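You operate a simulated robot arm through the tools that you are given. There is no shell and no other tool.

You are at the controls of a simulated robot arm. One attempt, no reset.

JOB
The oil ran hot: fan on, pressure off; under 50 C reset the trip, then fan and mains off.
Fine: the fan's rocker is marked AIR; read the heat gauge; one press of reset; the pump gauge ends on 0 and the pump is not run.

The check looks at the end state, three seconds after you hand in, the way a careful person would. Anything else that was tipped, shoved, dropped, spilled or broken makes it a failure.

ROBOT AND FRAMES
A 7-joint arm with a two-finger parallel gripper, fixed in place. Base frame: the origin is on the floor under the middle of its stand, x ahead of it, y to its left, z up. Lengths are in mm, angles in degrees, forces in N, time in s.
With the tool pointing down near the work surface it reaches from about 180 to 580 mm from the base axis. Its first joint turns from -143.0 to 143.0 degrees. Payload 3 kg.
The tool frame sits at the grasp point between the pads (the TCP): z along the fingers, y along the line on which they close. The tips reach 30 mm beyond it. Largest opening 94 mm; finger width 28, thickness 10; the body of the gripper, 50 by 96 mm, starts 55 mm behind the TCP.
Orientation is told as [roll, pitch, yaw] about the base's x, y, z axes, in that order, counted from this pose: with the fingers straight down and closing along the base's y, the tool's x points along the base's -x, its y along +y and its z along -z.

CONTROLS
- The arm moves only by the tool step_arm. Its argument "series" is a list of rows, each an object (a shift or turn left out is 0, a gripper value left out holds the last) with "linear": the shift along the base's x, y, z in mm, a list of three; "dr": the turn, a rotation vector about the base's x, y, z in degrees, a list of three. In form: [{"linear": [x, y, z], "dr": [ax, ay, az]}, ...]. A call has 1 to 20 rows; each row shifts and turns the commanded pose from where the row before left it. "grip" is the opening, from 0 (shut) to 1 (fully open), set as the call begins (left out, the last holds). Each row takes 0.2 s and may step no farther than 50 mm and 8.6 degrees from the row before; otherwise, or with a gripper value out of range, the whole call is refused. A pose out of reach is approached as far as the arm can. The call stops where the force on the tool passes 60 N (or 10 N more than at its start, if that is more) or the arm is blocked; 0.2 s more then pass. The fingers move at their own pace (about 45 mm/s each) and stop on an object; they squeeze with about 36 N. The grip force told is the motor's: it shows also when the fingers shut on nothing. Time passes only in rows, and 0.2 s behind the last, so rows that do not move let the fingers close. It gives the time, the measured TCP pose, the force on the tool (base axes), the opening and the grip force at its end, in the units of the frame above (readings bear some noise), with the torque about the TCP (base axes, N m) and any sound that the robot's microphone picked up.
- Cameras (640 x 400 px; columns grow to the right, rows downward): "scene" is fixed at [218.2, -650.1, 1465.3]; the picture's right is [0.85, -0.52, 0.00], its down [-0.07, -0.11, -0.99] and it looks along [0.52, 0.85, -0.13] (base axes); focal length 285 px, centre (320, 200). "wrist" rides on the gripper at [76, 14, -102] in the tool frame; the picture's right is [-0.18, 0.98, 0.00], its down [-0.75, -0.14, -0.64] and it looks along [-0.63, -0.12, 0.77] (tool axes); focal length 243 px, centre (320, 200). There is no depth. A picture from a camera that has moved, and an enlarged one, comes with that camera's place and axes in the base frame and with its lens.
- snapshot(camera): a new picture of that camera. No time passes.
- move_column(by): moves the trunk up (or, below 0, down) by that many mm; the arm rides with it, the base frame stays. It gives what a move gives, with no picture.
- zoom(camera, box): a new picture of the part [left, top, right, bottom] of that camera's present view, enlarged. No time passes.
- close_job(): hands the job in; it is judged then, once.

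Places have to be worked out from the pictures, the camera data and where the tool is seen. Open the gripper and draw the arm clear of the work before you hand the job in, unless the task says otherwise.

The tools are called after ">>>" as name(argument=value, ...) on one line, values as JSON. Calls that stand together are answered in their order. step_arm: Moves the arm, as the interface text tells. Its arguments: {"type":"object","properties":{"series":{"type":"array"},"grip":{"type":"number"}},"required":["series"]} The other tools are called the same way: move_column (by) moves the trunk up or down; snapshot (camera) takes a picture; zoom (camera, box) takes an enlarged picture of a part of a camera's view; close_job () hands the job in.

At the start:

```text
time: 0.0
tool_pos: [481.6, 22.8, 1526.1]
orientation: [0.0, 0.1, 0.1]
force: [-0.4, -0.3, -0.1]
wrist_torque: [0.02, 0.02, -0.02]
opening: 94.4
grasp_force: 0.1
trunk travel left (down, up): [-265.0, 125.0]
```

scene: 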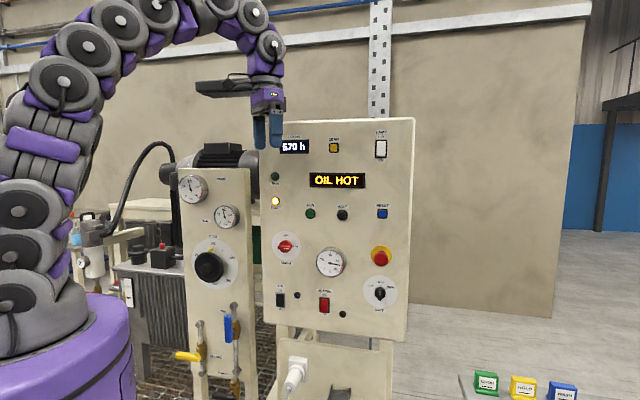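
wrist: 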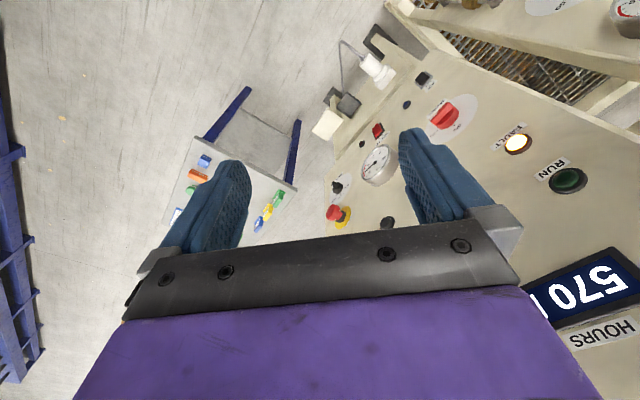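

The scene shows a panel with lamps, buttons, gauge and rotary switches, plus a side panel with gauges and valves. I enlarge the parts to read the labels.

>>> zoom(camera="scene", box=[255, 110, 415, 210])

>>> zoom(camera="scene", box=[255, 190, 415, 290])

>>> zoom(camera="scene", box=[255, 250, 415, 350])

>>> zoom(camera="scene", box=[150, 160, 270, 235])

>>> zoom(camera="scene", box=[150, 225, 270, 300])

>>> zoom(camera="scene", box=[150, 300, 310, 400])

>>> zoom(camera="scene", box=[440, 350, 600, 400])

```text
4.00 times, centred on (335, 160) of scene
camera zoom: at [218.2, -650.1, 1465.3], right [0.85, -0.52, 0.0], down [-0.07, -0.11, -0.99], along [0.52, 0.85, -0.13], focal length 1138 px, centre (260, 360)
```

zoom: 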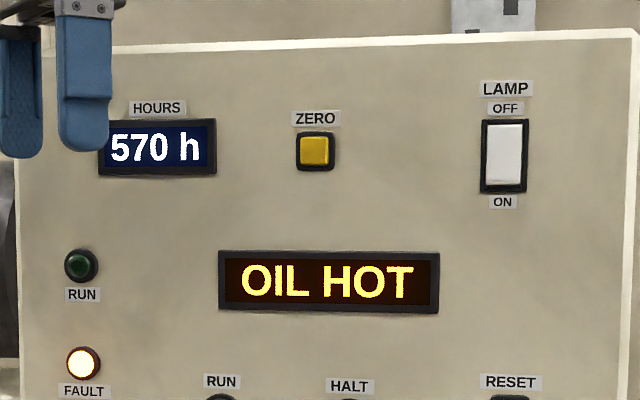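

```text
4.00 times, centred on (335, 240) of scene
camera zoom: at [218.2, -650.1, 1465.3], right [0.85, -0.52, 0.0], down [-0.07, -0.11, -0.99], along [0.52, 0.85, -0.13], focal length 1138 px, centre (260, 40)
```

zoom: 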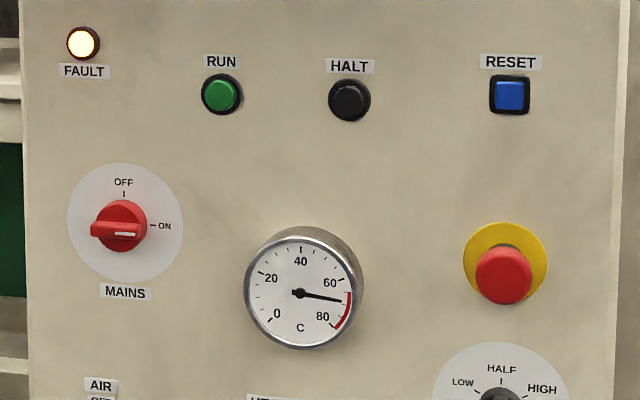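

```text
4.00 times, centred on (335, 300) of scene
camera zoom: at [218.2, -650.1, 1465.3], right [0.85, -0.52, 0.0], down [-0.07, -0.11, -0.99], along [0.52, 0.85, -0.13], focal length 1138 px, centre (260, -200)
```

zoom: 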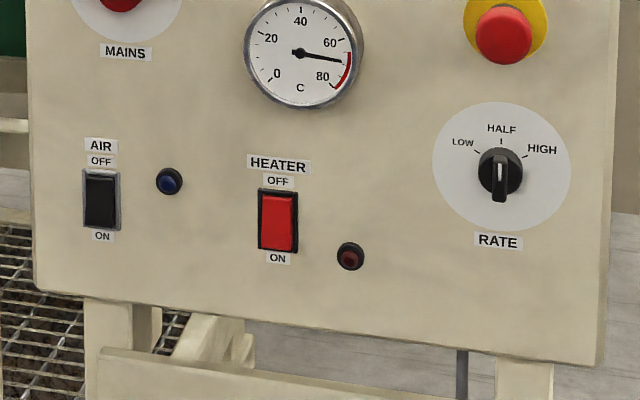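

```text
5.33 times, centred on (210, 198) of scene
camera zoom: at [218.2, -650.1, 1465.3], right [0.85, -0.52, 0.0], down [-0.07, -0.11, -0.99], along [0.52, 0.85, -0.13], focal length 1518 px, centre (907, 213)
```

zoom: 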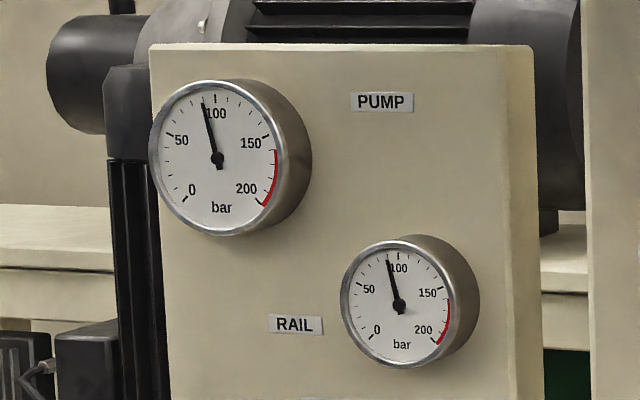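

```text
5.33 times, centred on (210, 262) of scene
camera zoom: at [218.2, -650.1, 1465.3], right [0.85, -0.52, 0.0], down [-0.07, -0.11, -0.99], along [0.52, 0.85, -0.13], focal length 1518 px, centre (907, -133)
```

zoom: 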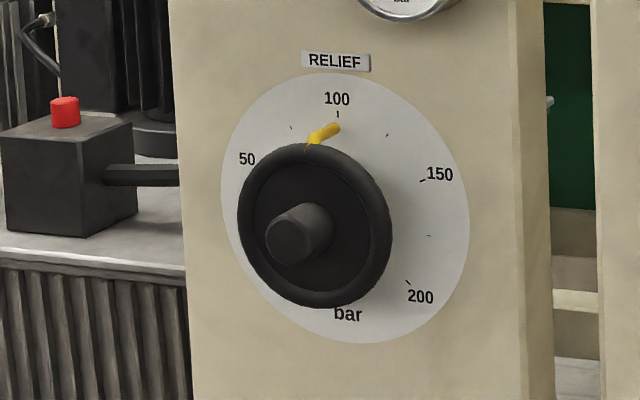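

```text
4.00 times, centred on (230, 350) of scene
camera zoom: at [218.2, -650.1, 1465.3], right [0.85, -0.52, 0.0], down [-0.07, -0.11, -0.99], along [0.52, 0.85, -0.13], focal length 1138 px, centre (680, -400)
```

zoom: 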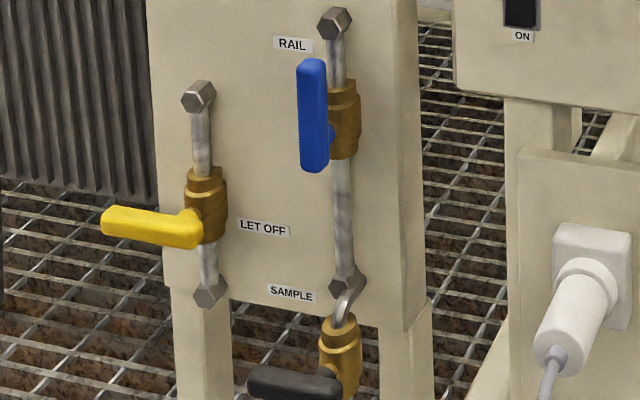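

```text
4.00 times, centred on (520, 375) of scene
camera zoom: at [218.2, -650.1, 1465.3], right [0.85, -0.52, 0.0], down [-0.07, -0.11, -0.99], along [0.52, 0.85, -0.13], focal length 1138 px, centre (-480, -500)
```

zoom: 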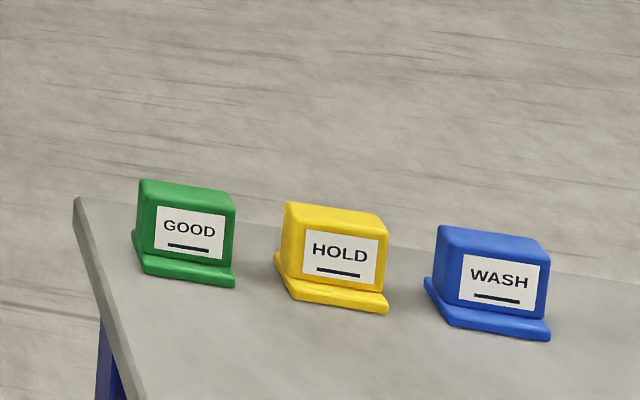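

The OIL HOT trip is lit, the heat gauge reads about 70 C, MAINS is ON, and the pump and rail gauges read about 90 bar. By triangulation the panel faces roughly (-0.74,-0.67,0), about 625 mm from the base axis. I yaw the tool toward the panel and pitch it partway to get a closer look.

>>> step_arm(series=[{"dr": [0, 0, 8.4]}, {"dr": [0, 0, 8.4]}, {"dr": [0, 0, 8.4]}, {"dr": [0, 0, 8.4]}, {"dr": [0, 0, 8.4]}, {"dr": [5.35, -5.95, 0]}, {"dr": [5.35, -5.95, 0]}, {"dr": [5.35, -5.95, 0]}, {"dr": [5.35, -5.95, 0]}, {"dr": [5.35, -5.95, 0]}], grip=0)

>>> snapshot(camera="wrist")

>>> snapshot(camera="scene")

```text
time: 2.2
tool_pos: [480.3, 20.8, 1526.2]
orientation: [0.0, -40.1, 42.2]
force: [1.1, 0.7, 0.2]
wrist_torque: [0.02, -0.02, -0.01]
opening: 0.0
grasp_force: 32.6
trunk travel left (down, up): [-265.0, 125.0]
```

```text
taken
camera wrist: at [378.8, -53.1, 1555.0], right [-0.55, 0.82, 0.12], down [0.21, 0.0, 0.98], along [0.8, 0.57, -0.18], focal length 243 px, centre (320, 200)
```

wrist: 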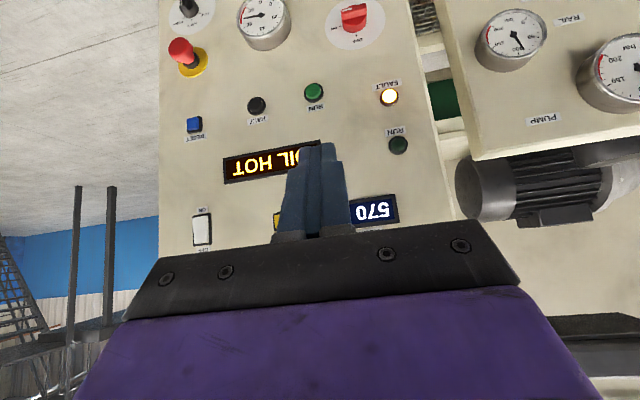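

```text
taken
```

scene: 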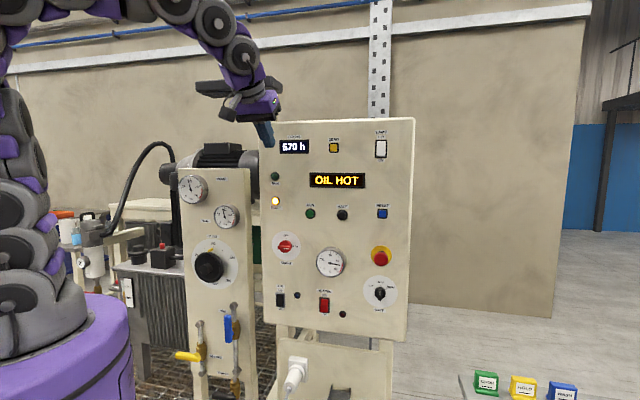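

The rotations came out as commanded. I zoom the wrist view to fix the left panel's position and orientation.

>>> zoom(camera="wrist", box=[440, 0, 640, 125])

>>> zoom(camera="wrist", box=[160, 0, 420, 160])

```text
3.20 times, centred on (540, 62) of wrist
camera zoom: at [378.8, -53.1, 1555.0], right [-0.55, 0.82, 0.12], down [0.21, 0.0, 0.98], along [0.8, 0.57, -0.18], focal length 776 px, centre (-384, 640)
```

zoom: 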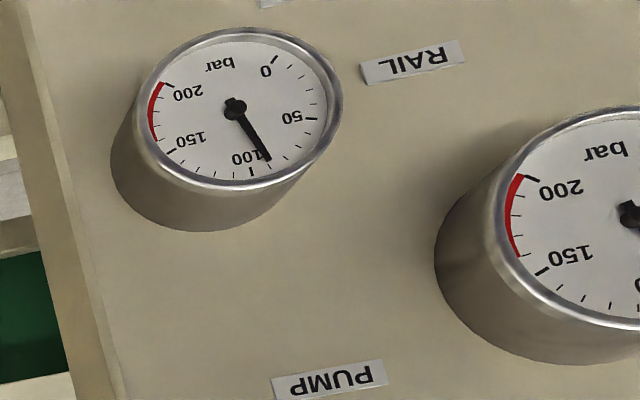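

```text
2.46 times, centred on (290, 80) of wrist
camera zoom: at [378.8, -53.1, 1555.0], right [-0.55, 0.82, 0.12], down [0.21, 0.0, 0.98], along [0.8, 0.57, -0.18], focal length 597 px, centre (394, 495)
```

zoom: 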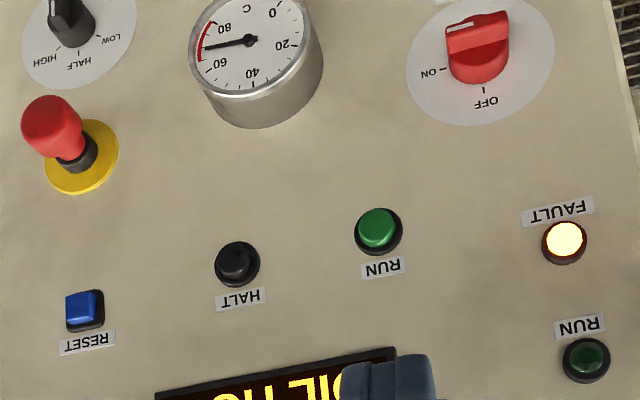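

The panel is roughly a 45° plane about 618 mm from the base axis, with RESET near (858,15,1300), MAINS near (620,250,1174), AIR near (608,265,971) and LET OFF near z≈716. The low controls need the trunk down, and the tool is about 260 mm clear of the panel, so I lower it.

>>> move_column(by=-265)

>>> snapshot(camera="wrist")

>>> snapshot(camera="scene")

```text
time: 4.9
tool_pos: [480.1, 21.8, 1262.7]
orientation: [-0.2, -40.0, 42.1]
force: [-0.9, 0.3, -0.8]
wrist_torque: [0.02, 0.0, -0.01]
opening: 0.0
grasp_force: 33.2
trunk travel left (down, up): [0.0, 390.0]
```

```text
taken
camera wrist: at [378.9, -51.9, 1290.7], right [-0.55, 0.82, 0.12], down [0.22, 0.01, 0.98], along [0.8, 0.57, -0.18], focal length 243 px, centre (320, 200)
```

wrist: 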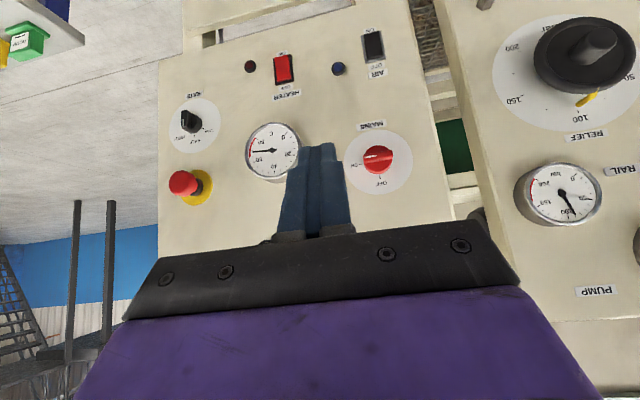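

```text
taken
```

scene: 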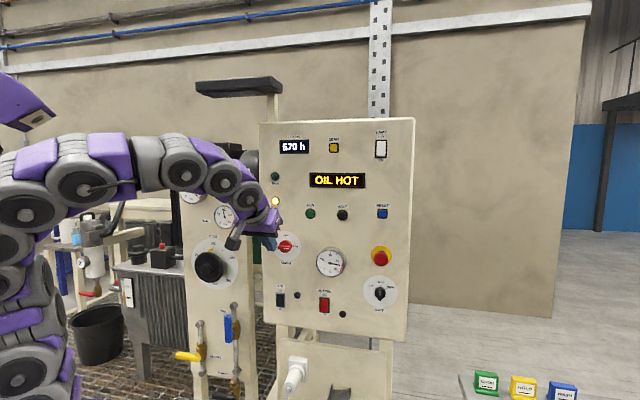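

The black slab at the top is a fixed work lamp on a post, which I must keep clear of. I descend in front of the AIR rocker, estimated at (609,263,970), pitching the tool to 20° below horizontal and staying about 110 mm back from the panel.

>>> step_arm(series=[{"linear": [3, 9, -38.5], "dr": [2.65, -2.65, 0.36]}, {"linear": [3, 9, -38.5], "dr": [2.65, -2.65, 0.36]}, {"linear": [3, 9, -38.5], "dr": [2.65, -2.65, 0.36]}, {"linear": [3, 9, -38.5], "dr": [2.65, -2.65, 0.36]}, {"linear": [5, 15, -38.5], "dr": [2.65, -2.65, 0.36]}, {"linear": [5, 15, -38.5], "dr": [2.65, -2.65, 0.36]}, {"linear": [5, 15, -38.5], "dr": [2.65, -2.65, 0.36]}, {"linear": [5, 15, -38.5], "dr": [2.65, -2.65, 0.36]}], grip=0)

>>> snapshot(camera="wrist")

>>> snapshot(camera="scene")

```text
time: 6.7
tool_pos: [512.9, 85.9, 1018.3]
orientation: [0.3, -63.7, 43.3]
force: [0.1, -0.5, 0.2]
wrist_torque: [0.02, -0.01, 0.02]
opening: 0.0
grasp_force: 33.2
out of reach, approached as far as the arm can: row 7, 8
trunk travel left (down, up): [0.0, 390.0]
```

```text
taken
camera wrist: at [413.1, 9.4, 994.5], right [-0.62, 0.77, 0.17], down [-0.08, -0.27, 0.96], along [0.78, 0.58, 0.22], focal length 243 px, centre (320, 200)
```

wrist: 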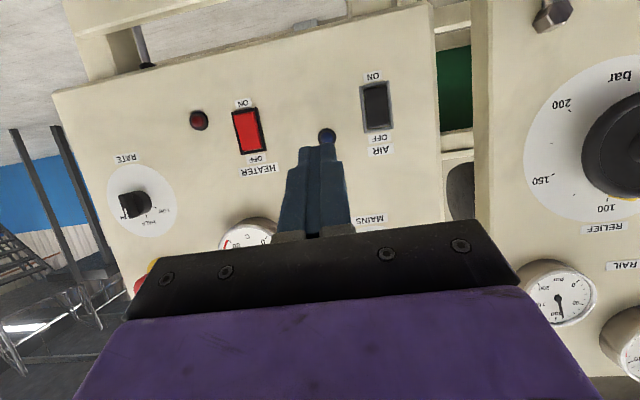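

```text
taken
```

scene: 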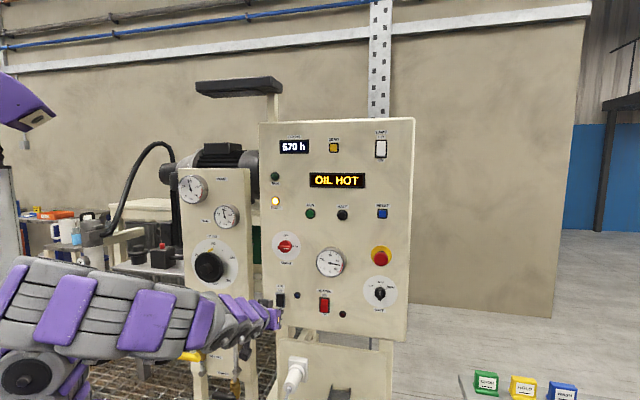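

Rows 7–8 were out of reach: the tool stopped at (513,86,1018) with pitch -63.7. I zoom to see how the arm is folded, and to look at the lower left valves.

>>> zoom(camera="scene", box=[0, 200, 320, 400])

>>> zoom(camera="wrist", box=[220, 40, 460, 190])

```text
2.00 times, centred on (160, 300) of scene
camera zoom: at [218.2, -650.1, 1465.3], right [0.85, -0.52, 0.0], down [-0.07, -0.11, -0.99], along [0.52, 0.85, -0.13], focal length 569 px, centre (640, 0)
```

zoom: 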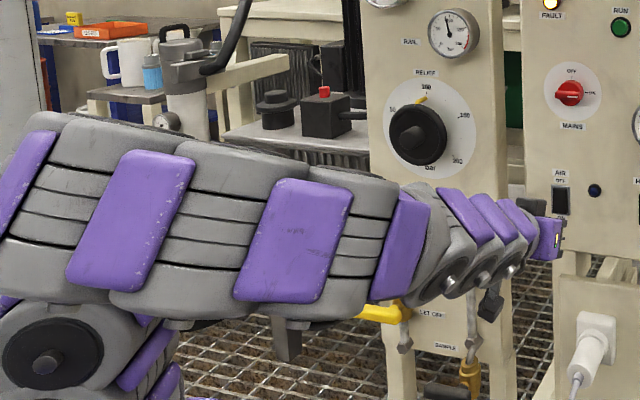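

```text
2.67 times, centred on (340, 115) of wrist
camera zoom: at [413.1, 9.4, 994.5], right [-0.62, 0.77, 0.17], down [-0.08, -0.27, 0.96], along [0.78, 0.58, 0.22], focal length 647 px, centre (267, 427)
```

zoom: 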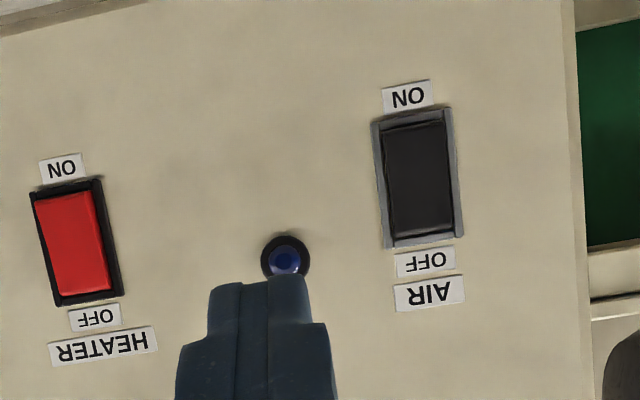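

The wrist seems to be bending-limited at this height. I ease the tool to about 40° below horizontal and see what pose comes back. The AIR rocker can still be pressed with the leading fingertip edge.

>>> step_arm(series=[{"dr": [-2.83, 2.83, 0]}, {"dr": [-2.83, 2.83, 0]}, {"dr": [-2.83, 2.83, 0]}, {"dr": [-2.83, 2.83, 0]}, {"dr": [-2.83, 2.83, 0]}, {"dr": [0, 0, 0]}])

```text
time: 8.1
tool_pos: [513.6, 86.9, 1017.0]
orientation: [-0.6, -43.3, 43.8]
force: [-0.2, -0.5, -0.3]
wrist_torque: [-0.01, 0.0, 0.02]
opening: 0.1
grasp_force: 33.0
trunk travel left (down, up): [0.0, 390.0]
```

The commanded pose resumes from the reached one, now pitched 43° up from straight down. The AIR rocker recomputes to about (609,263.5,963), spanning z 937–989. I move the leading fingertip edge to about 25 mm in front of its lower (ON) half.

>>> step_arm(series=[{"linear": [5, 30, -14]}, {"linear": [12, 35, -14]}, {"linear": [17, 36, -15]}, {"linear": [22, 36, -14]}, {"linear": [0, 0, 0]}])

>>> snapshot(camera="wrist")

>>> zoom(camera="scene", box=[160, 220, 400, 370])

```text
time: 9.3
tool_pos: [570.6, 222.2, 960.5]
orientation: [-0.6, -43.3, 44.1]
force: [0.4, -0.6, 0.5]
wrist_torque: [-0.01, -0.03, 0.04]
opening: 0.0
grasp_force: 32.5
trunk travel left (down, up): [0.0, 390.0]
```

```text
taken
camera wrist: at [470.4, 145.9, 982.6], right [-0.58, 0.81, 0.12], down [0.17, -0.02, 0.99], along [0.8, 0.59, -0.12], focal length 243 px, centre (320, 200)
```

wrist: 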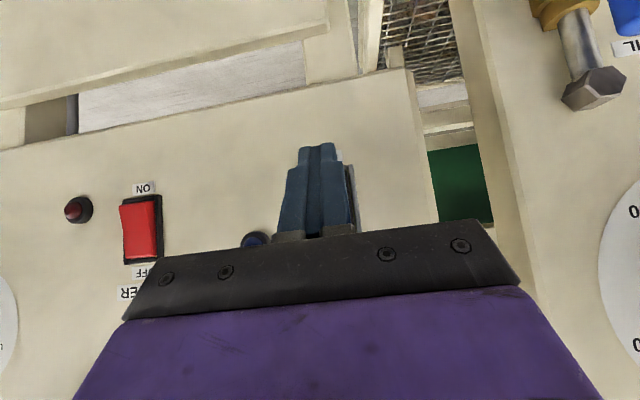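

```text
2.67 times, centred on (280, 295) of scene
camera zoom: at [218.2, -650.1, 1465.3], right [0.85, -0.52, 0.0], down [-0.07, -0.11, -0.99], along [0.52, 0.85, -0.13], focal length 759 px, centre (427, -53)
```

zoom: 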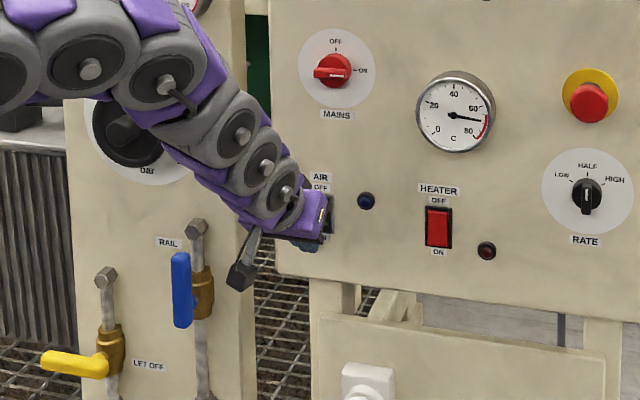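

The fingertips sit in front of the lower half of the AIR rocker, within 2 mm sideways. I advance along the panel normal in small steps, watching the force and sound.

>>> step_arm(series=[{"linear": [1.4, 4.2, 0]}, {"linear": [2.8, 2.8, 0]}, {"linear": [2.8, 2.8, 0]}, {"linear": [2.1, 2.1, 0]}, {"linear": [1.4, 1.4, 0]}])

>>> zoom(camera="scene", box=[240, 260, 400, 360])

```text
time: 10.5
tool_pos: [579.8, 237.8, 960.9]
orientation: [-0.7, -43.4, 44.0]
force: [-0.4, -1.5, -0.4]
wrist_torque: [-0.04, 0.01, -0.05]
opening: 0.0
grasp_force: 32.9
trunk travel left (down, up): [0.0, 390.0]
```

```text
4.00 times, centred on (320, 310) of scene
camera zoom: at [218.2, -650.1, 1465.3], right [0.85, -0.52, 0.0], down [-0.07, -0.11, -0.99], along [0.52, 0.85, -0.13], focal length 1138 px, centre (320, -240)
```

zoom: 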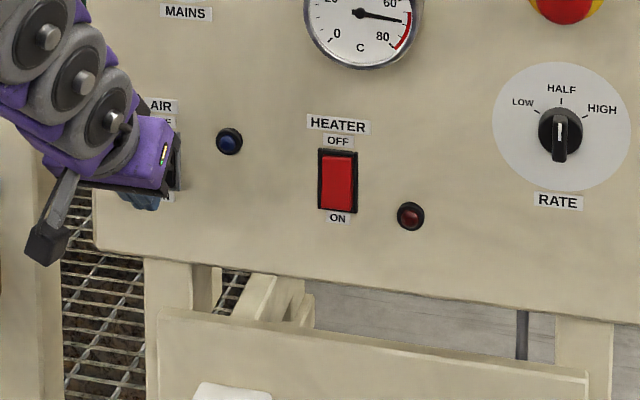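

No contact yet; the edge is at about 609 along the normal. I continue in 2 mm steps.

>>> step_arm(series=[{"linear": [1.4, 1.4, 0]}, {"linear": [1.4, 1.4, 0]}, {"linear": [1.4, 1.4, 0]}])

>>> zoom(camera="scene", box=[240, 260, 400, 360])

```text
time: 11.3
tool_pos: [582.2, 239.6, 960.2]
orientation: [-0.6, -43.3, 44.0]
force: [-14.4, -6.2, -0.9]
wrist_torque: [-0.1, 0.18, 0.23]
opening: 0.2
grasp_force: 33.1
trunk travel left (down, up): [0.0, 390.0]
```

```text
4.00 times, centred on (320, 310) of scene
camera zoom: at [218.2, -650.1, 1465.3], right [0.85, -0.52, 0.0], down [-0.07, -0.11, -0.99], along [0.52, 0.85, -0.13], focal length 1138 px, centre (320, -240)
```

zoom: 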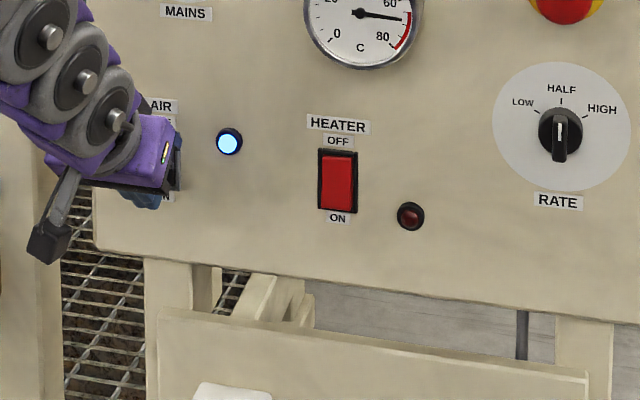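

The blue fan lamp is lit, so the fan is on. I back straight out and then look at the LET OFF valve.

>>> step_arm(series=[{"linear": [-5, -5, 0]}, {"linear": [-15, -15, 0]}, {"linear": [-25, -25, 0]}, {"linear": [-30, -30, 0]}, {"linear": [-30, -30, 0]}])

>>> snapshot(camera="scene")

>>> zoom(camera="scene", box=[160, 280, 320, 380])

>>> snapshot(camera="wrist")

```text
time: 12.5
tool_pos: [479.1, 137.0, 960.5]
orientation: [-0.7, -43.5, 44.0]
force: [-1.2, -0.5, -0.2]
wrist_torque: [0.01, -0.01, 0.05]
opening: 0.3
grasp_force: 32.9
trunk travel left (down, up): [0.0, 390.0]
```

```text
taken
```

scene: 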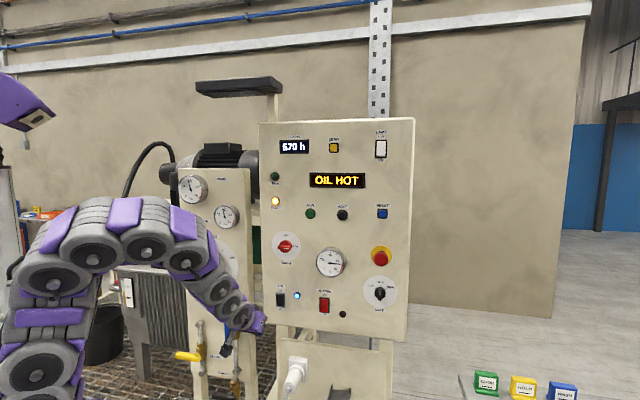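

```text
4.00 times, centred on (240, 330) of scene
camera zoom: at [218.2, -650.1, 1465.3], right [0.85, -0.52, 0.0], down [-0.07, -0.11, -0.99], along [0.52, 0.85, -0.13], focal length 1138 px, centre (640, -320)
```

zoom: 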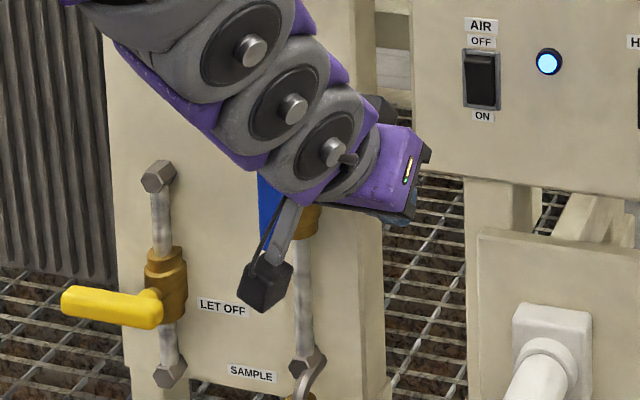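

```text
taken
camera wrist: at [378.3, 59.7, 980.8], right [-0.58, 0.81, 0.12], down [0.17, -0.02, 0.99], along [0.8, 0.59, -0.12], focal length 243 px, centre (320, 200)
```

wrist: 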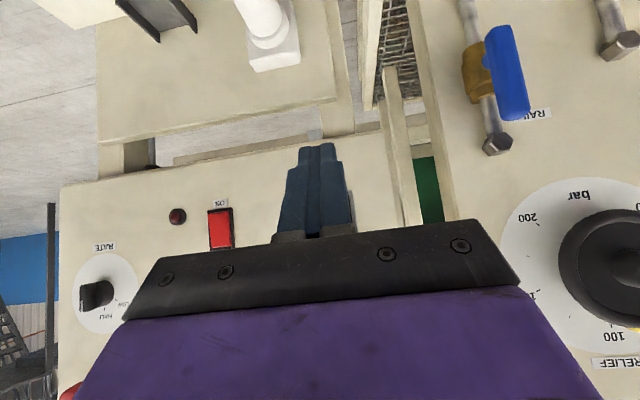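

The fan stays on. I shift the tool left in front of the left panel, keeping well back, so the wrist camera can see the LET OFF lever.

>>> step_arm(series=[{"linear": [-33, 20, -10]}, {"linear": [-33, 20, -10]}, {"linear": [-33, 20, -10]}, {"linear": [-33, 20, -10]}, {"linear": [-33, 20, -10]}, {"linear": [-33, 20, -10]}, {"linear": [0, 0, 0]}])

>>> snapshot(camera="wrist")

>>> snapshot(camera="scene")

```text
time: 14.1
tool_pos: [467.8, 155.6, 969.5]
orientation: [-0.6, -43.3, 44.0]
force: [-0.9, 0.4, -0.1]
wrist_torque: [0.0, 0.01, 0.02]
opening: 0.0
grasp_force: 33.3
out of reach, approached as far as the arm can: row 1, 2, 3, 4, 5, 6
trunk travel left (down, up): [0.0, 390.0]
```

```text
taken
camera wrist: at [368.1, 79.6, 990.5], right [-0.58, 0.81, 0.12], down [0.17, -0.02, 0.99], along [0.8, 0.59, -0.12], focal length 243 px, centre (320, 200)
```

wrist: 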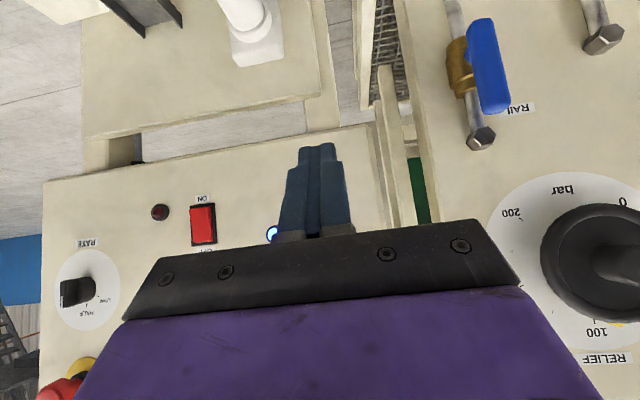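

```text
taken
```

scene: 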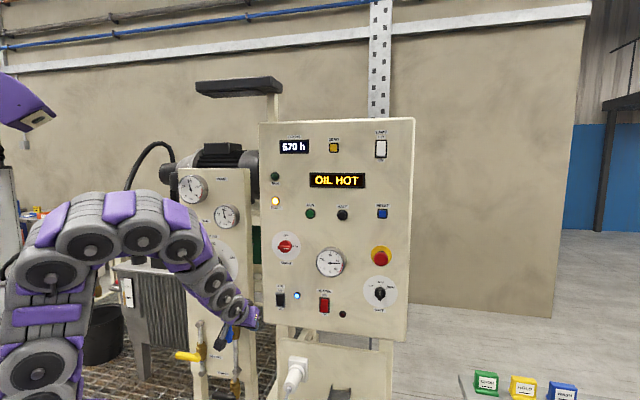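

That sideways pull is limited by the wrist bend, so I point the tool more downward and swing around the base axis toward the left panel instead.

>>> step_arm(series=[{"dr": [-4.4, 4.4, 0]}, {"dr": [-4.4, 4.4, 0]}, {"dr": [-4.4, 4.4, 0]}, {"dr": [-4.4, 4.4, 0]}, {"linear": [-19.4, 29.2, 0], "dr": [0, 0, 2.3]}, {"linear": [-25.2, 30.8, 0], "dr": [0, 0, 2.3]}, {"linear": [-28.9, 30.8, 0], "dr": [0, 0, 2.3]}, {"linear": [-30.9, 27.4, 0], "dr": [0, 0, 2.3]}, {"linear": [-32.7, 24, 0], "dr": [0, 0, 2.3]}, {"linear": [-34, 20.3, 0], "dr": [0, 0, 2.3]}, {"linear": [-35, 16.8, 0], "dr": [0, 0, 2.3]}])

>>> snapshot(camera="wrist")

>>> snapshot(camera="scene")

```text
time: 16.5
tool_pos: [261.7, 335.0, 969.6]
orientation: [-1.2, -18.5, 60.4]
force: [-0.8, -0.3, 0.3]
wrist_torque: [-0.01, 0.0, -0.04]
opening: 0.2
grasp_force: 32.8
trunk travel left (down, up): [0.0, 390.0]
```

```text
taken
camera wrist: at [196.3, 251.6, 1040.9], right [-0.76, 0.64, 0.04], down [0.36, 0.38, 0.85], along [0.53, 0.66, -0.52], focal length 243 px, centre (320, 200)
```

wrist: 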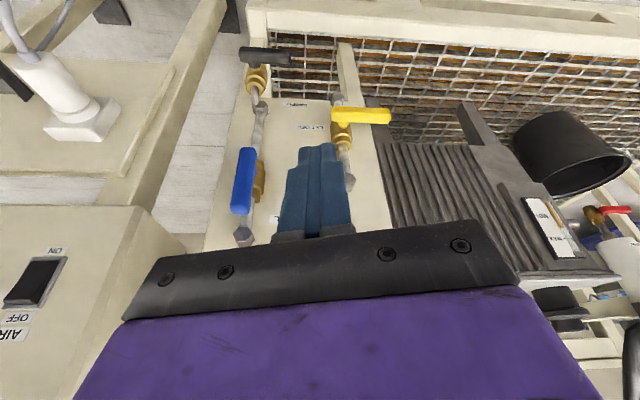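

```text
taken
```

scene: 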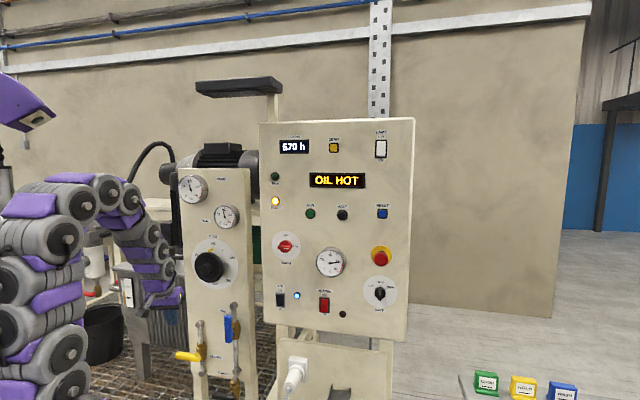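

Now the yellow LET OFF lever is in the wrist view. I zoom there and on the scene views for triangulation, and check the heat gauge.

>>> zoom(camera="wrist", box=[220, 30, 420, 155])

>>> zoom(camera="scene", box=[165, 300, 265, 400])

>>> zoom(camera="scene", box=[300, 237, 360, 287])

```text
3.20 times, centred on (320, 92) of wrist
camera zoom: at [196.3, 251.6, 1040.9], right [-0.76, 0.64, 0.04], down [0.36, 0.38, 0.85], along [0.53, 0.66, -0.52], focal length 776 px, centre (320, 544)
```

zoom: 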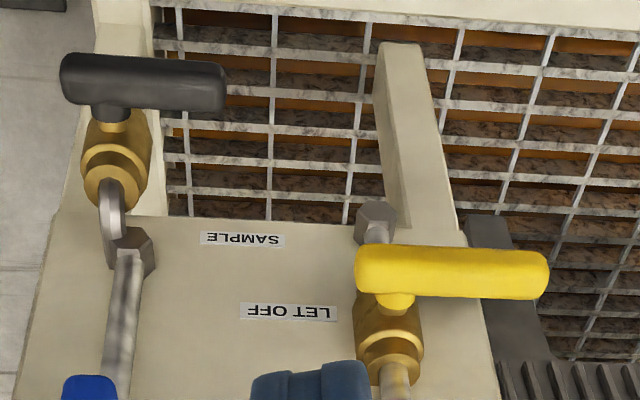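

```text
4.00 times, centred on (215, 350) of scene
camera zoom: at [218.2, -650.1, 1465.3], right [0.85, -0.52, 0.0], down [-0.07, -0.11, -0.99], along [0.52, 0.85, -0.13], focal length 1138 px, centre (740, -400)
```

zoom: 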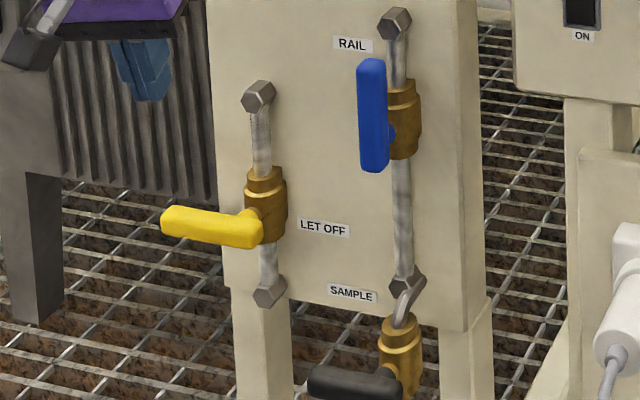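

```text
8.00 times, centred on (330, 262) of scene
camera zoom: at [218.2, -650.1, 1465.3], right [0.85, -0.52, 0.0], down [-0.07, -0.11, -0.99], along [0.52, 0.85, -0.13], focal length 2277 px, centre (240, -296)
```

zoom: 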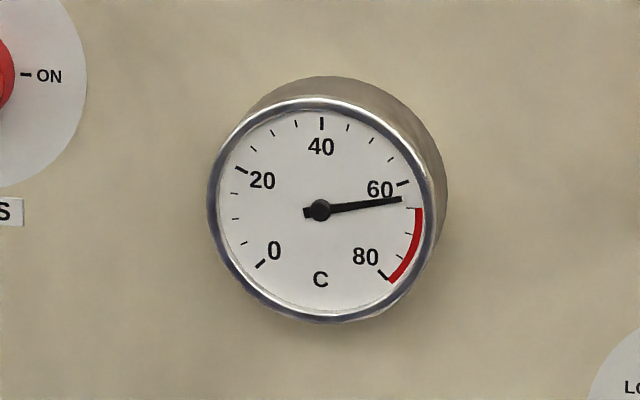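

The heat gauge has dropped to about 63 C. Triangulation puts the LET OFF lever's pivot near (349,511,682), with its free end near (279,571,685) pointing left. The open RAIL lever points up, so LET OFF should open upward too. I come down in front of and left of it with the fingers shut, pitching up moderately.

>>> step_arm(series=[{"linear": [-5.2, 19, -36], "dr": [1.73, -1.0, 0]}, {"linear": [-5.2, 19, -36], "dr": [1.73, -1.0, 0]}, {"linear": [-5.2, 19, -36], "dr": [1.73, -1.0, 0]}, {"linear": [-5.2, 19, -36], "dr": [1.73, -1.0, 0]}, {"linear": [-5.2, 17, -36], "dr": [1.73, -1.0, 0]}, {"linear": [-5.2, 17, -36], "dr": [1.73, -1.0, 0]}, {"linear": [-5.2, 17, -36], "dr": [1.73, -1.0, 0]}])

>>> snapshot(camera="wrist")

>>> snapshot(camera="scene")

```text
time: 18.1
tool_pos: [226.9, 460.7, 718.8]
orientation: [-1.3, -32.5, 60.4]
force: [0.0, -0.7, -0.4]
wrist_torque: [0.01, 0.02, 0.02]
opening: 0.0
grasp_force: 33.1
trunk travel left (down, up): [0.0, 390.0]
```

```text
taken
camera wrist: at [154.8, 365.1, 763.3], right [-0.77, 0.63, 0.08], down [0.25, 0.19, 0.95], along [0.58, 0.75, -0.31], focal length 243 px, centre (320, 200)
```

wrist: 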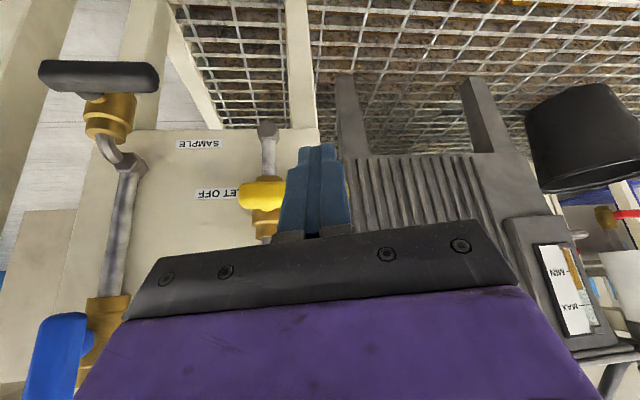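

```text
taken
```

scene: 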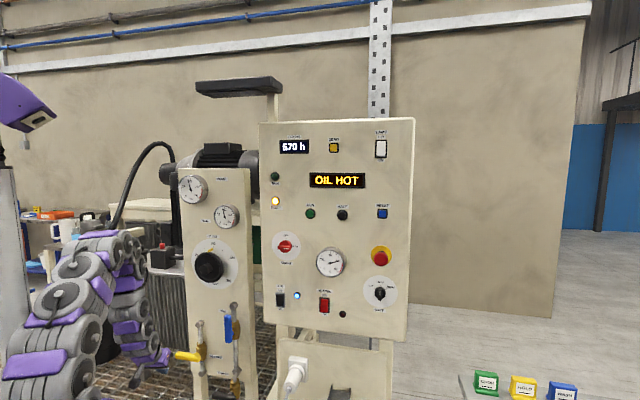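

Full pose reached at (227,461,719). The lever's hub end checks at about (361,499,675), so the pivot is near e1≈-118, z≈676. I lower below the lever's height, still in front of it, and pitch up further.

>>> step_arm(series=[{"linear": [-1, 9, -26], "dr": [3.9, -2.25, 0]}, {"linear": [-1, 9, -26], "dr": [3.9, -2.25, 0]}, {"linear": [-1, 9, -27], "dr": [3.9, -2.25, 0]}, {"linear": [0, 0, 0]}])

>>> snapshot(camera="wrist")

>>> zoom(camera="scene", box=[100, 290, 260, 390])

```text
time: 19.1
tool_pos: [224.3, 487.3, 640.2]
orientation: [-1.3, -46.1, 60.4]
force: [-0.2, -0.9, 0.0]
wrist_torque: [0.0, 0.01, -0.01]
opening: 0.1
grasp_force: 33.3
trunk travel left (down, up): [0.0, 390.0]
```

```text
taken
camera wrist: at [147.7, 384.8, 655.3], right [-0.78, 0.61, 0.12], down [0.14, -0.01, 0.99], along [0.61, 0.79, -0.08], focal length 243 px, centre (320, 200)
```

wrist: 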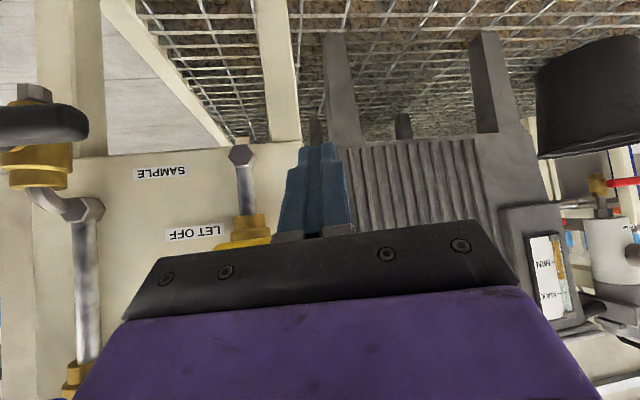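

```text
4.00 times, centred on (180, 340) of scene
camera zoom: at [218.2, -650.1, 1465.3], right [0.85, -0.52, 0.0], down [-0.07, -0.11, -0.99], along [0.52, 0.85, -0.13], focal length 1138 px, centre (880, -360)
```

zoom: 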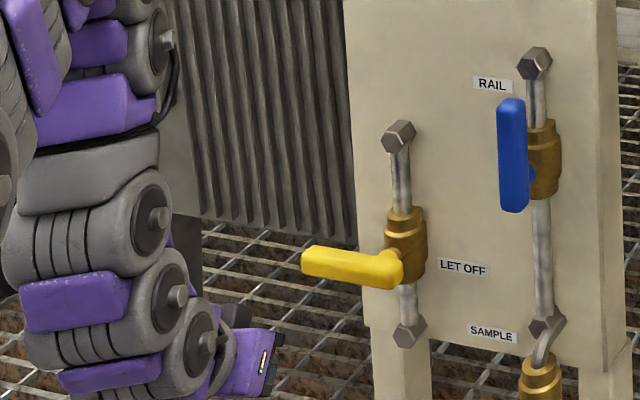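

Pitch 46° is fine here, so I try a bit more pitch, then slide in under the lever to about m=580, keeping below it.

>>> step_arm(series=[{"linear": [0, 0, -2], "dr": [5.2, -3.0, 0]}, {"linear": [0, 0, -2], "dr": [5.2, -3.0, 0]}, {"linear": [13, 13, 0]}, {"linear": [14, 14, 0]}, {"linear": [14, 14, 0]}, {"linear": [13, 13, 0]}])

>>> snapshot(camera="wrist")

>>> zoom(camera="scene", box=[120, 290, 280, 390])

```text
time: 20.5
tool_pos: [277.7, 542.3, 633.2]
orientation: [-1.6, -58.0, 60.5]
force: [0.4, -0.5, 0.2]
wrist_torque: [-0.02, 0.03, -0.01]
opening: 0.0
grasp_force: 33.4
trunk travel left (down, up): [0.0, 390.0]
```

```text
taken
camera wrist: at [201.6, 438.4, 622.9], right [-0.8, 0.59, 0.14], down [0.04, -0.19, 0.98], along [0.6, 0.79, 0.13], focal length 243 px, centre (320, 200)
```

wrist: 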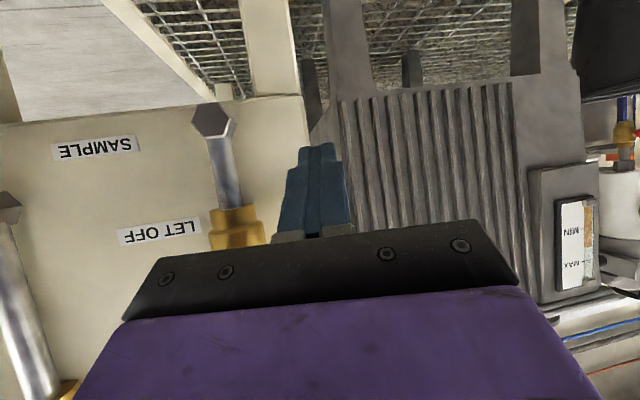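

```text
4.00 times, centred on (200, 340) of scene
camera zoom: at [218.2, -650.1, 1465.3], right [0.85, -0.52, 0.0], down [-0.07, -0.11, -0.99], along [0.52, 0.85, -0.13], focal length 1138 px, centre (800, -360)
```

zoom: 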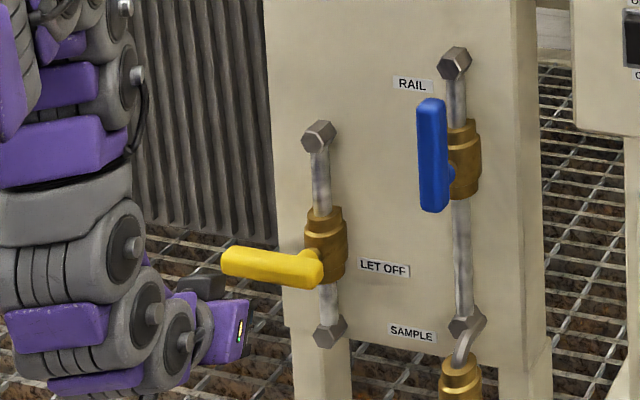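

The fingers are now under the lever at m≈580, z=633. I raise slowly until contact with its underside shows in the force.

>>> step_arm(series=[{"linear": [0, 0, 10]}, {"linear": [0, 0, 8]}, {"linear": [0, 0, 5]}, {"linear": [0, 0, 4]}, {"linear": [0, 0, 4]}])

>>> zoom(camera="scene", box=[120, 290, 280, 390])

```text
time: 21.7
tool_pos: [276.6, 542.0, 664.5]
orientation: [-1.5, -57.9, 60.6]
force: [-0.9, -2.4, 0.0]
wrist_torque: [0.0, 0.05, 0.04]
opening: 0.0
grasp_force: 33.0
trunk travel left (down, up): [0.0, 390.0]
```

```text
4.00 times, centred on (200, 340) of scene
camera zoom: at [218.2, -650.1, 1465.3], right [0.85, -0.52, 0.0], down [-0.07, -0.11, -0.99], along [0.52, 0.85, -0.13], focal length 1138 px, centre (800, -360)
```

zoom: 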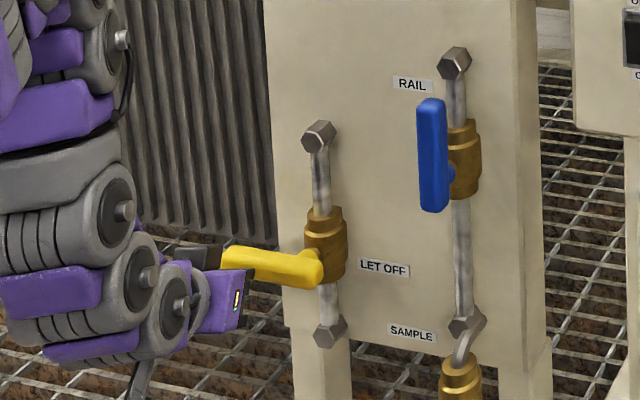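

Slight contact force is beginning. I push upward a little further and check that the lever follows.

>>> step_arm(series=[{"linear": [-0.5, 0.5, 5]}, {"linear": [-0.5, 0.5, 5]}, {"linear": [-0.5, 0.5, 5]}])

>>> zoom(camera="scene", box=[120, 290, 280, 390])

```text
time: 22.5
tool_pos: [273.9, 545.6, 681.2]
orientation: [-1.5, -58.0, 60.7]
force: [-0.6, -1.3, -0.7]
wrist_torque: [-0.02, 0.0, -0.02]
opening: 0.0
grasp_force: 32.2
trunk travel left (down, up): [0.0, 390.0]
```

```text
4.00 times, centred on (200, 340) of scene
camera zoom: at [218.2, -650.1, 1465.3], right [0.85, -0.52, 0.0], down [-0.07, -0.11, -0.99], along [0.52, 0.85, -0.13], focal length 1138 px, centre (800, -360)
```

zoom: 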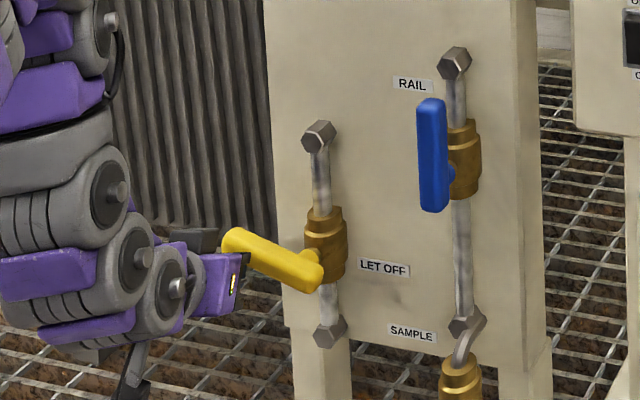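

The lever is turning up with the fingers at low force. I continue along the arc to roughly 50°.

>>> step_arm(series=[{"linear": [1.0, -0.4, 4.8]}, {"linear": [1.0, -0.4, 4.8]}, {"linear": [1.0, -0.3, 7]}, {"linear": [1.0, -0.3, 7]}, {"linear": [1.9, -1.2, 6.4]}, {"linear": [1.9, -1.2, 6.4]}, {"linear": [2.5, -1.9, 5.9]}, {"linear": [2.5, -1.9, 5.9]}])

>>> zoom(camera="scene", box=[120, 290, 280, 390])

>>> snapshot(camera="wrist")

```text
time: 24.3
tool_pos: [286.8, 535.0, 728.3]
orientation: [-1.5, -57.9, 60.6]
force: [-13.9, -33.7, -23.9]
wrist_torque: [0.43, 0.17, -0.55]
opening: 0.1
grasp_force: 33.0
trunk travel left (down, up): [0.0, 390.0]
```

```text
4.00 times, centred on (200, 340) of scene
camera zoom: at [218.2, -650.1, 1465.3], right [0.85, -0.52, 0.0], down [-0.07, -0.11, -0.99], along [0.52, 0.85, -0.13], focal length 1138 px, centre (800, -360)
```

zoom: 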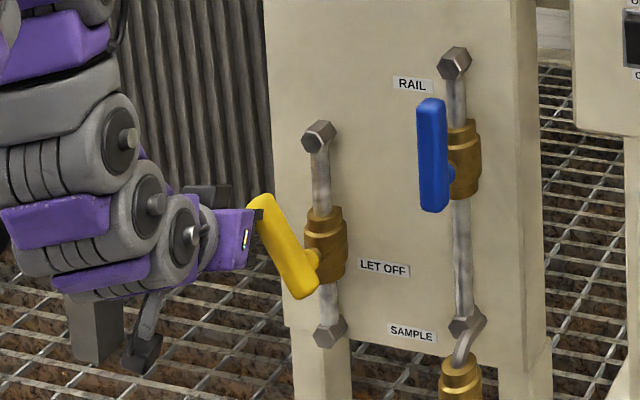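

```text
taken
camera wrist: at [210.7, 430.8, 717.7], right [-0.8, 0.59, 0.14], down [0.04, -0.19, 0.98], along [0.6, 0.79, 0.13], focal length 243 px, centre (320, 200)
```

wrist: 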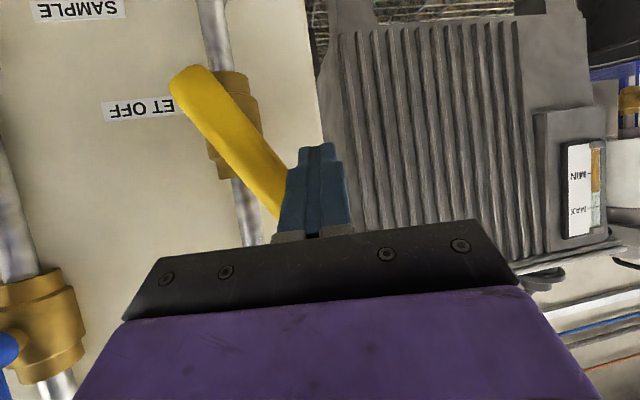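

The lever is at about 55–60°. The reaction is mostly along the finger, from the inclined face wedging into the lever, so I ease back slightly in depth and push more sideways toward +e1.

>>> step_arm(series=[{"linear": [-0.7, -4.9, 0]}, {"linear": [2.8, -2.8, 1]}, {"linear": [2.8, -2.8, 2]}])

>>> zoom(camera="scene", box=[120, 290, 280, 390])

```text
time: 25.1
tool_pos: [293.9, 527.8, 734.5]
orientation: [-1.5, -58.5, 60.6]
force: [-8.0, -3.4, 6.6]
wrist_torque: [0.14, -0.19, 0.05]
opening: 0.0
grasp_force: 32.8
trunk travel left (down, up): [0.0, 390.0]
```

```text
4.00 times, centred on (200, 340) of scene
camera zoom: at [218.2, -650.1, 1465.3], right [0.85, -0.52, 0.0], down [-0.07, -0.11, -0.99], along [0.52, 0.85, -0.13], focal length 1138 px, centre (800, -360)
```

zoom: 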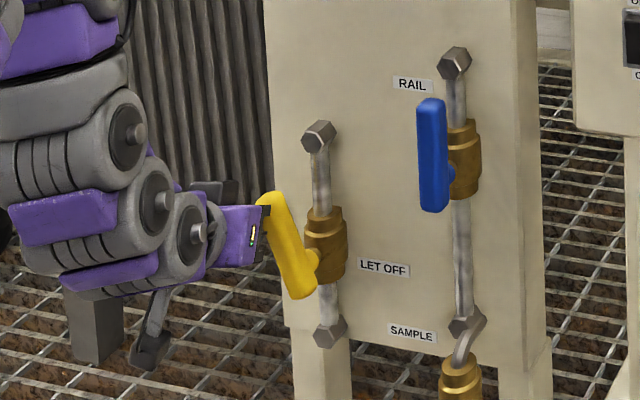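

The lever is at about 70° with low force. I push sideways until it stands vertical.

>>> step_arm(series=[{"linear": [3.5, -3.5, 2]}, {"linear": [3.5, -3.5, 2]}, {"linear": [3.5, -3.5, 1]}, {"linear": [3.5, -3.5, 1]}])

>>> zoom(camera="scene", box=[120, 290, 280, 390])

>>> zoom(camera="scene", box=[170, 165, 250, 235])

```text
time: 26.1
tool_pos: [307.4, 511.7, 738.6]
orientation: [-1.4, -58.0, 60.6]
force: [-0.6, 0.1, 1.2]
wrist_torque: [-0.07, 0.04, -0.03]
opening: 0.1
grasp_force: 33.1
trunk travel left (down, up): [0.0, 390.0]
```

```text
4.00 times, centred on (200, 340) of scene
camera zoom: at [218.2, -650.1, 1465.3], right [0.85, -0.52, 0.0], down [-0.07, -0.11, -0.99], along [0.52, 0.85, -0.13], focal length 1138 px, centre (800, -360)
```

zoom: 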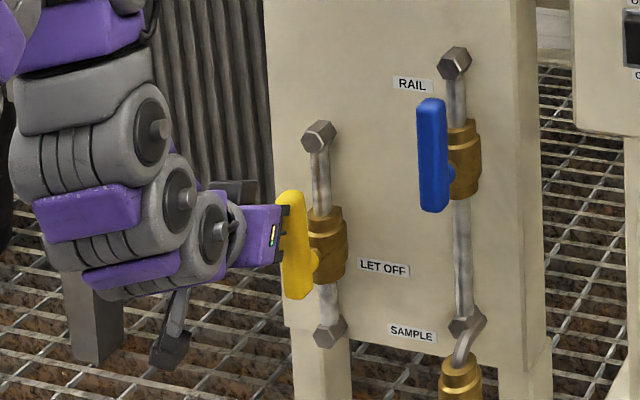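

```text
5.71 times, centred on (210, 200) of scene
camera zoom: at [218.2, -650.1, 1465.3], right [0.85, -0.52, 0.0], down [-0.07, -0.11, -0.99], along [0.52, 0.85, -0.13], focal length 1626 px, centre (949, 200)
```

zoom: 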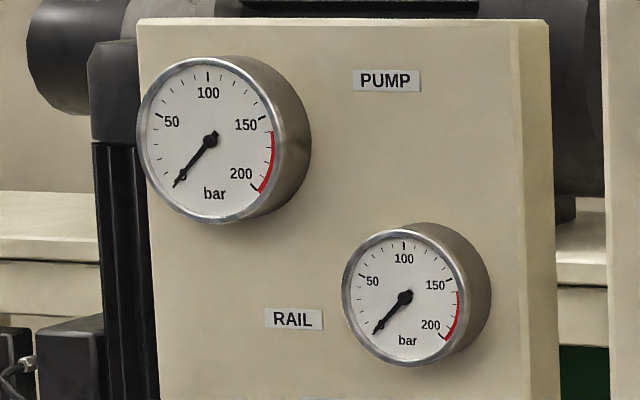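

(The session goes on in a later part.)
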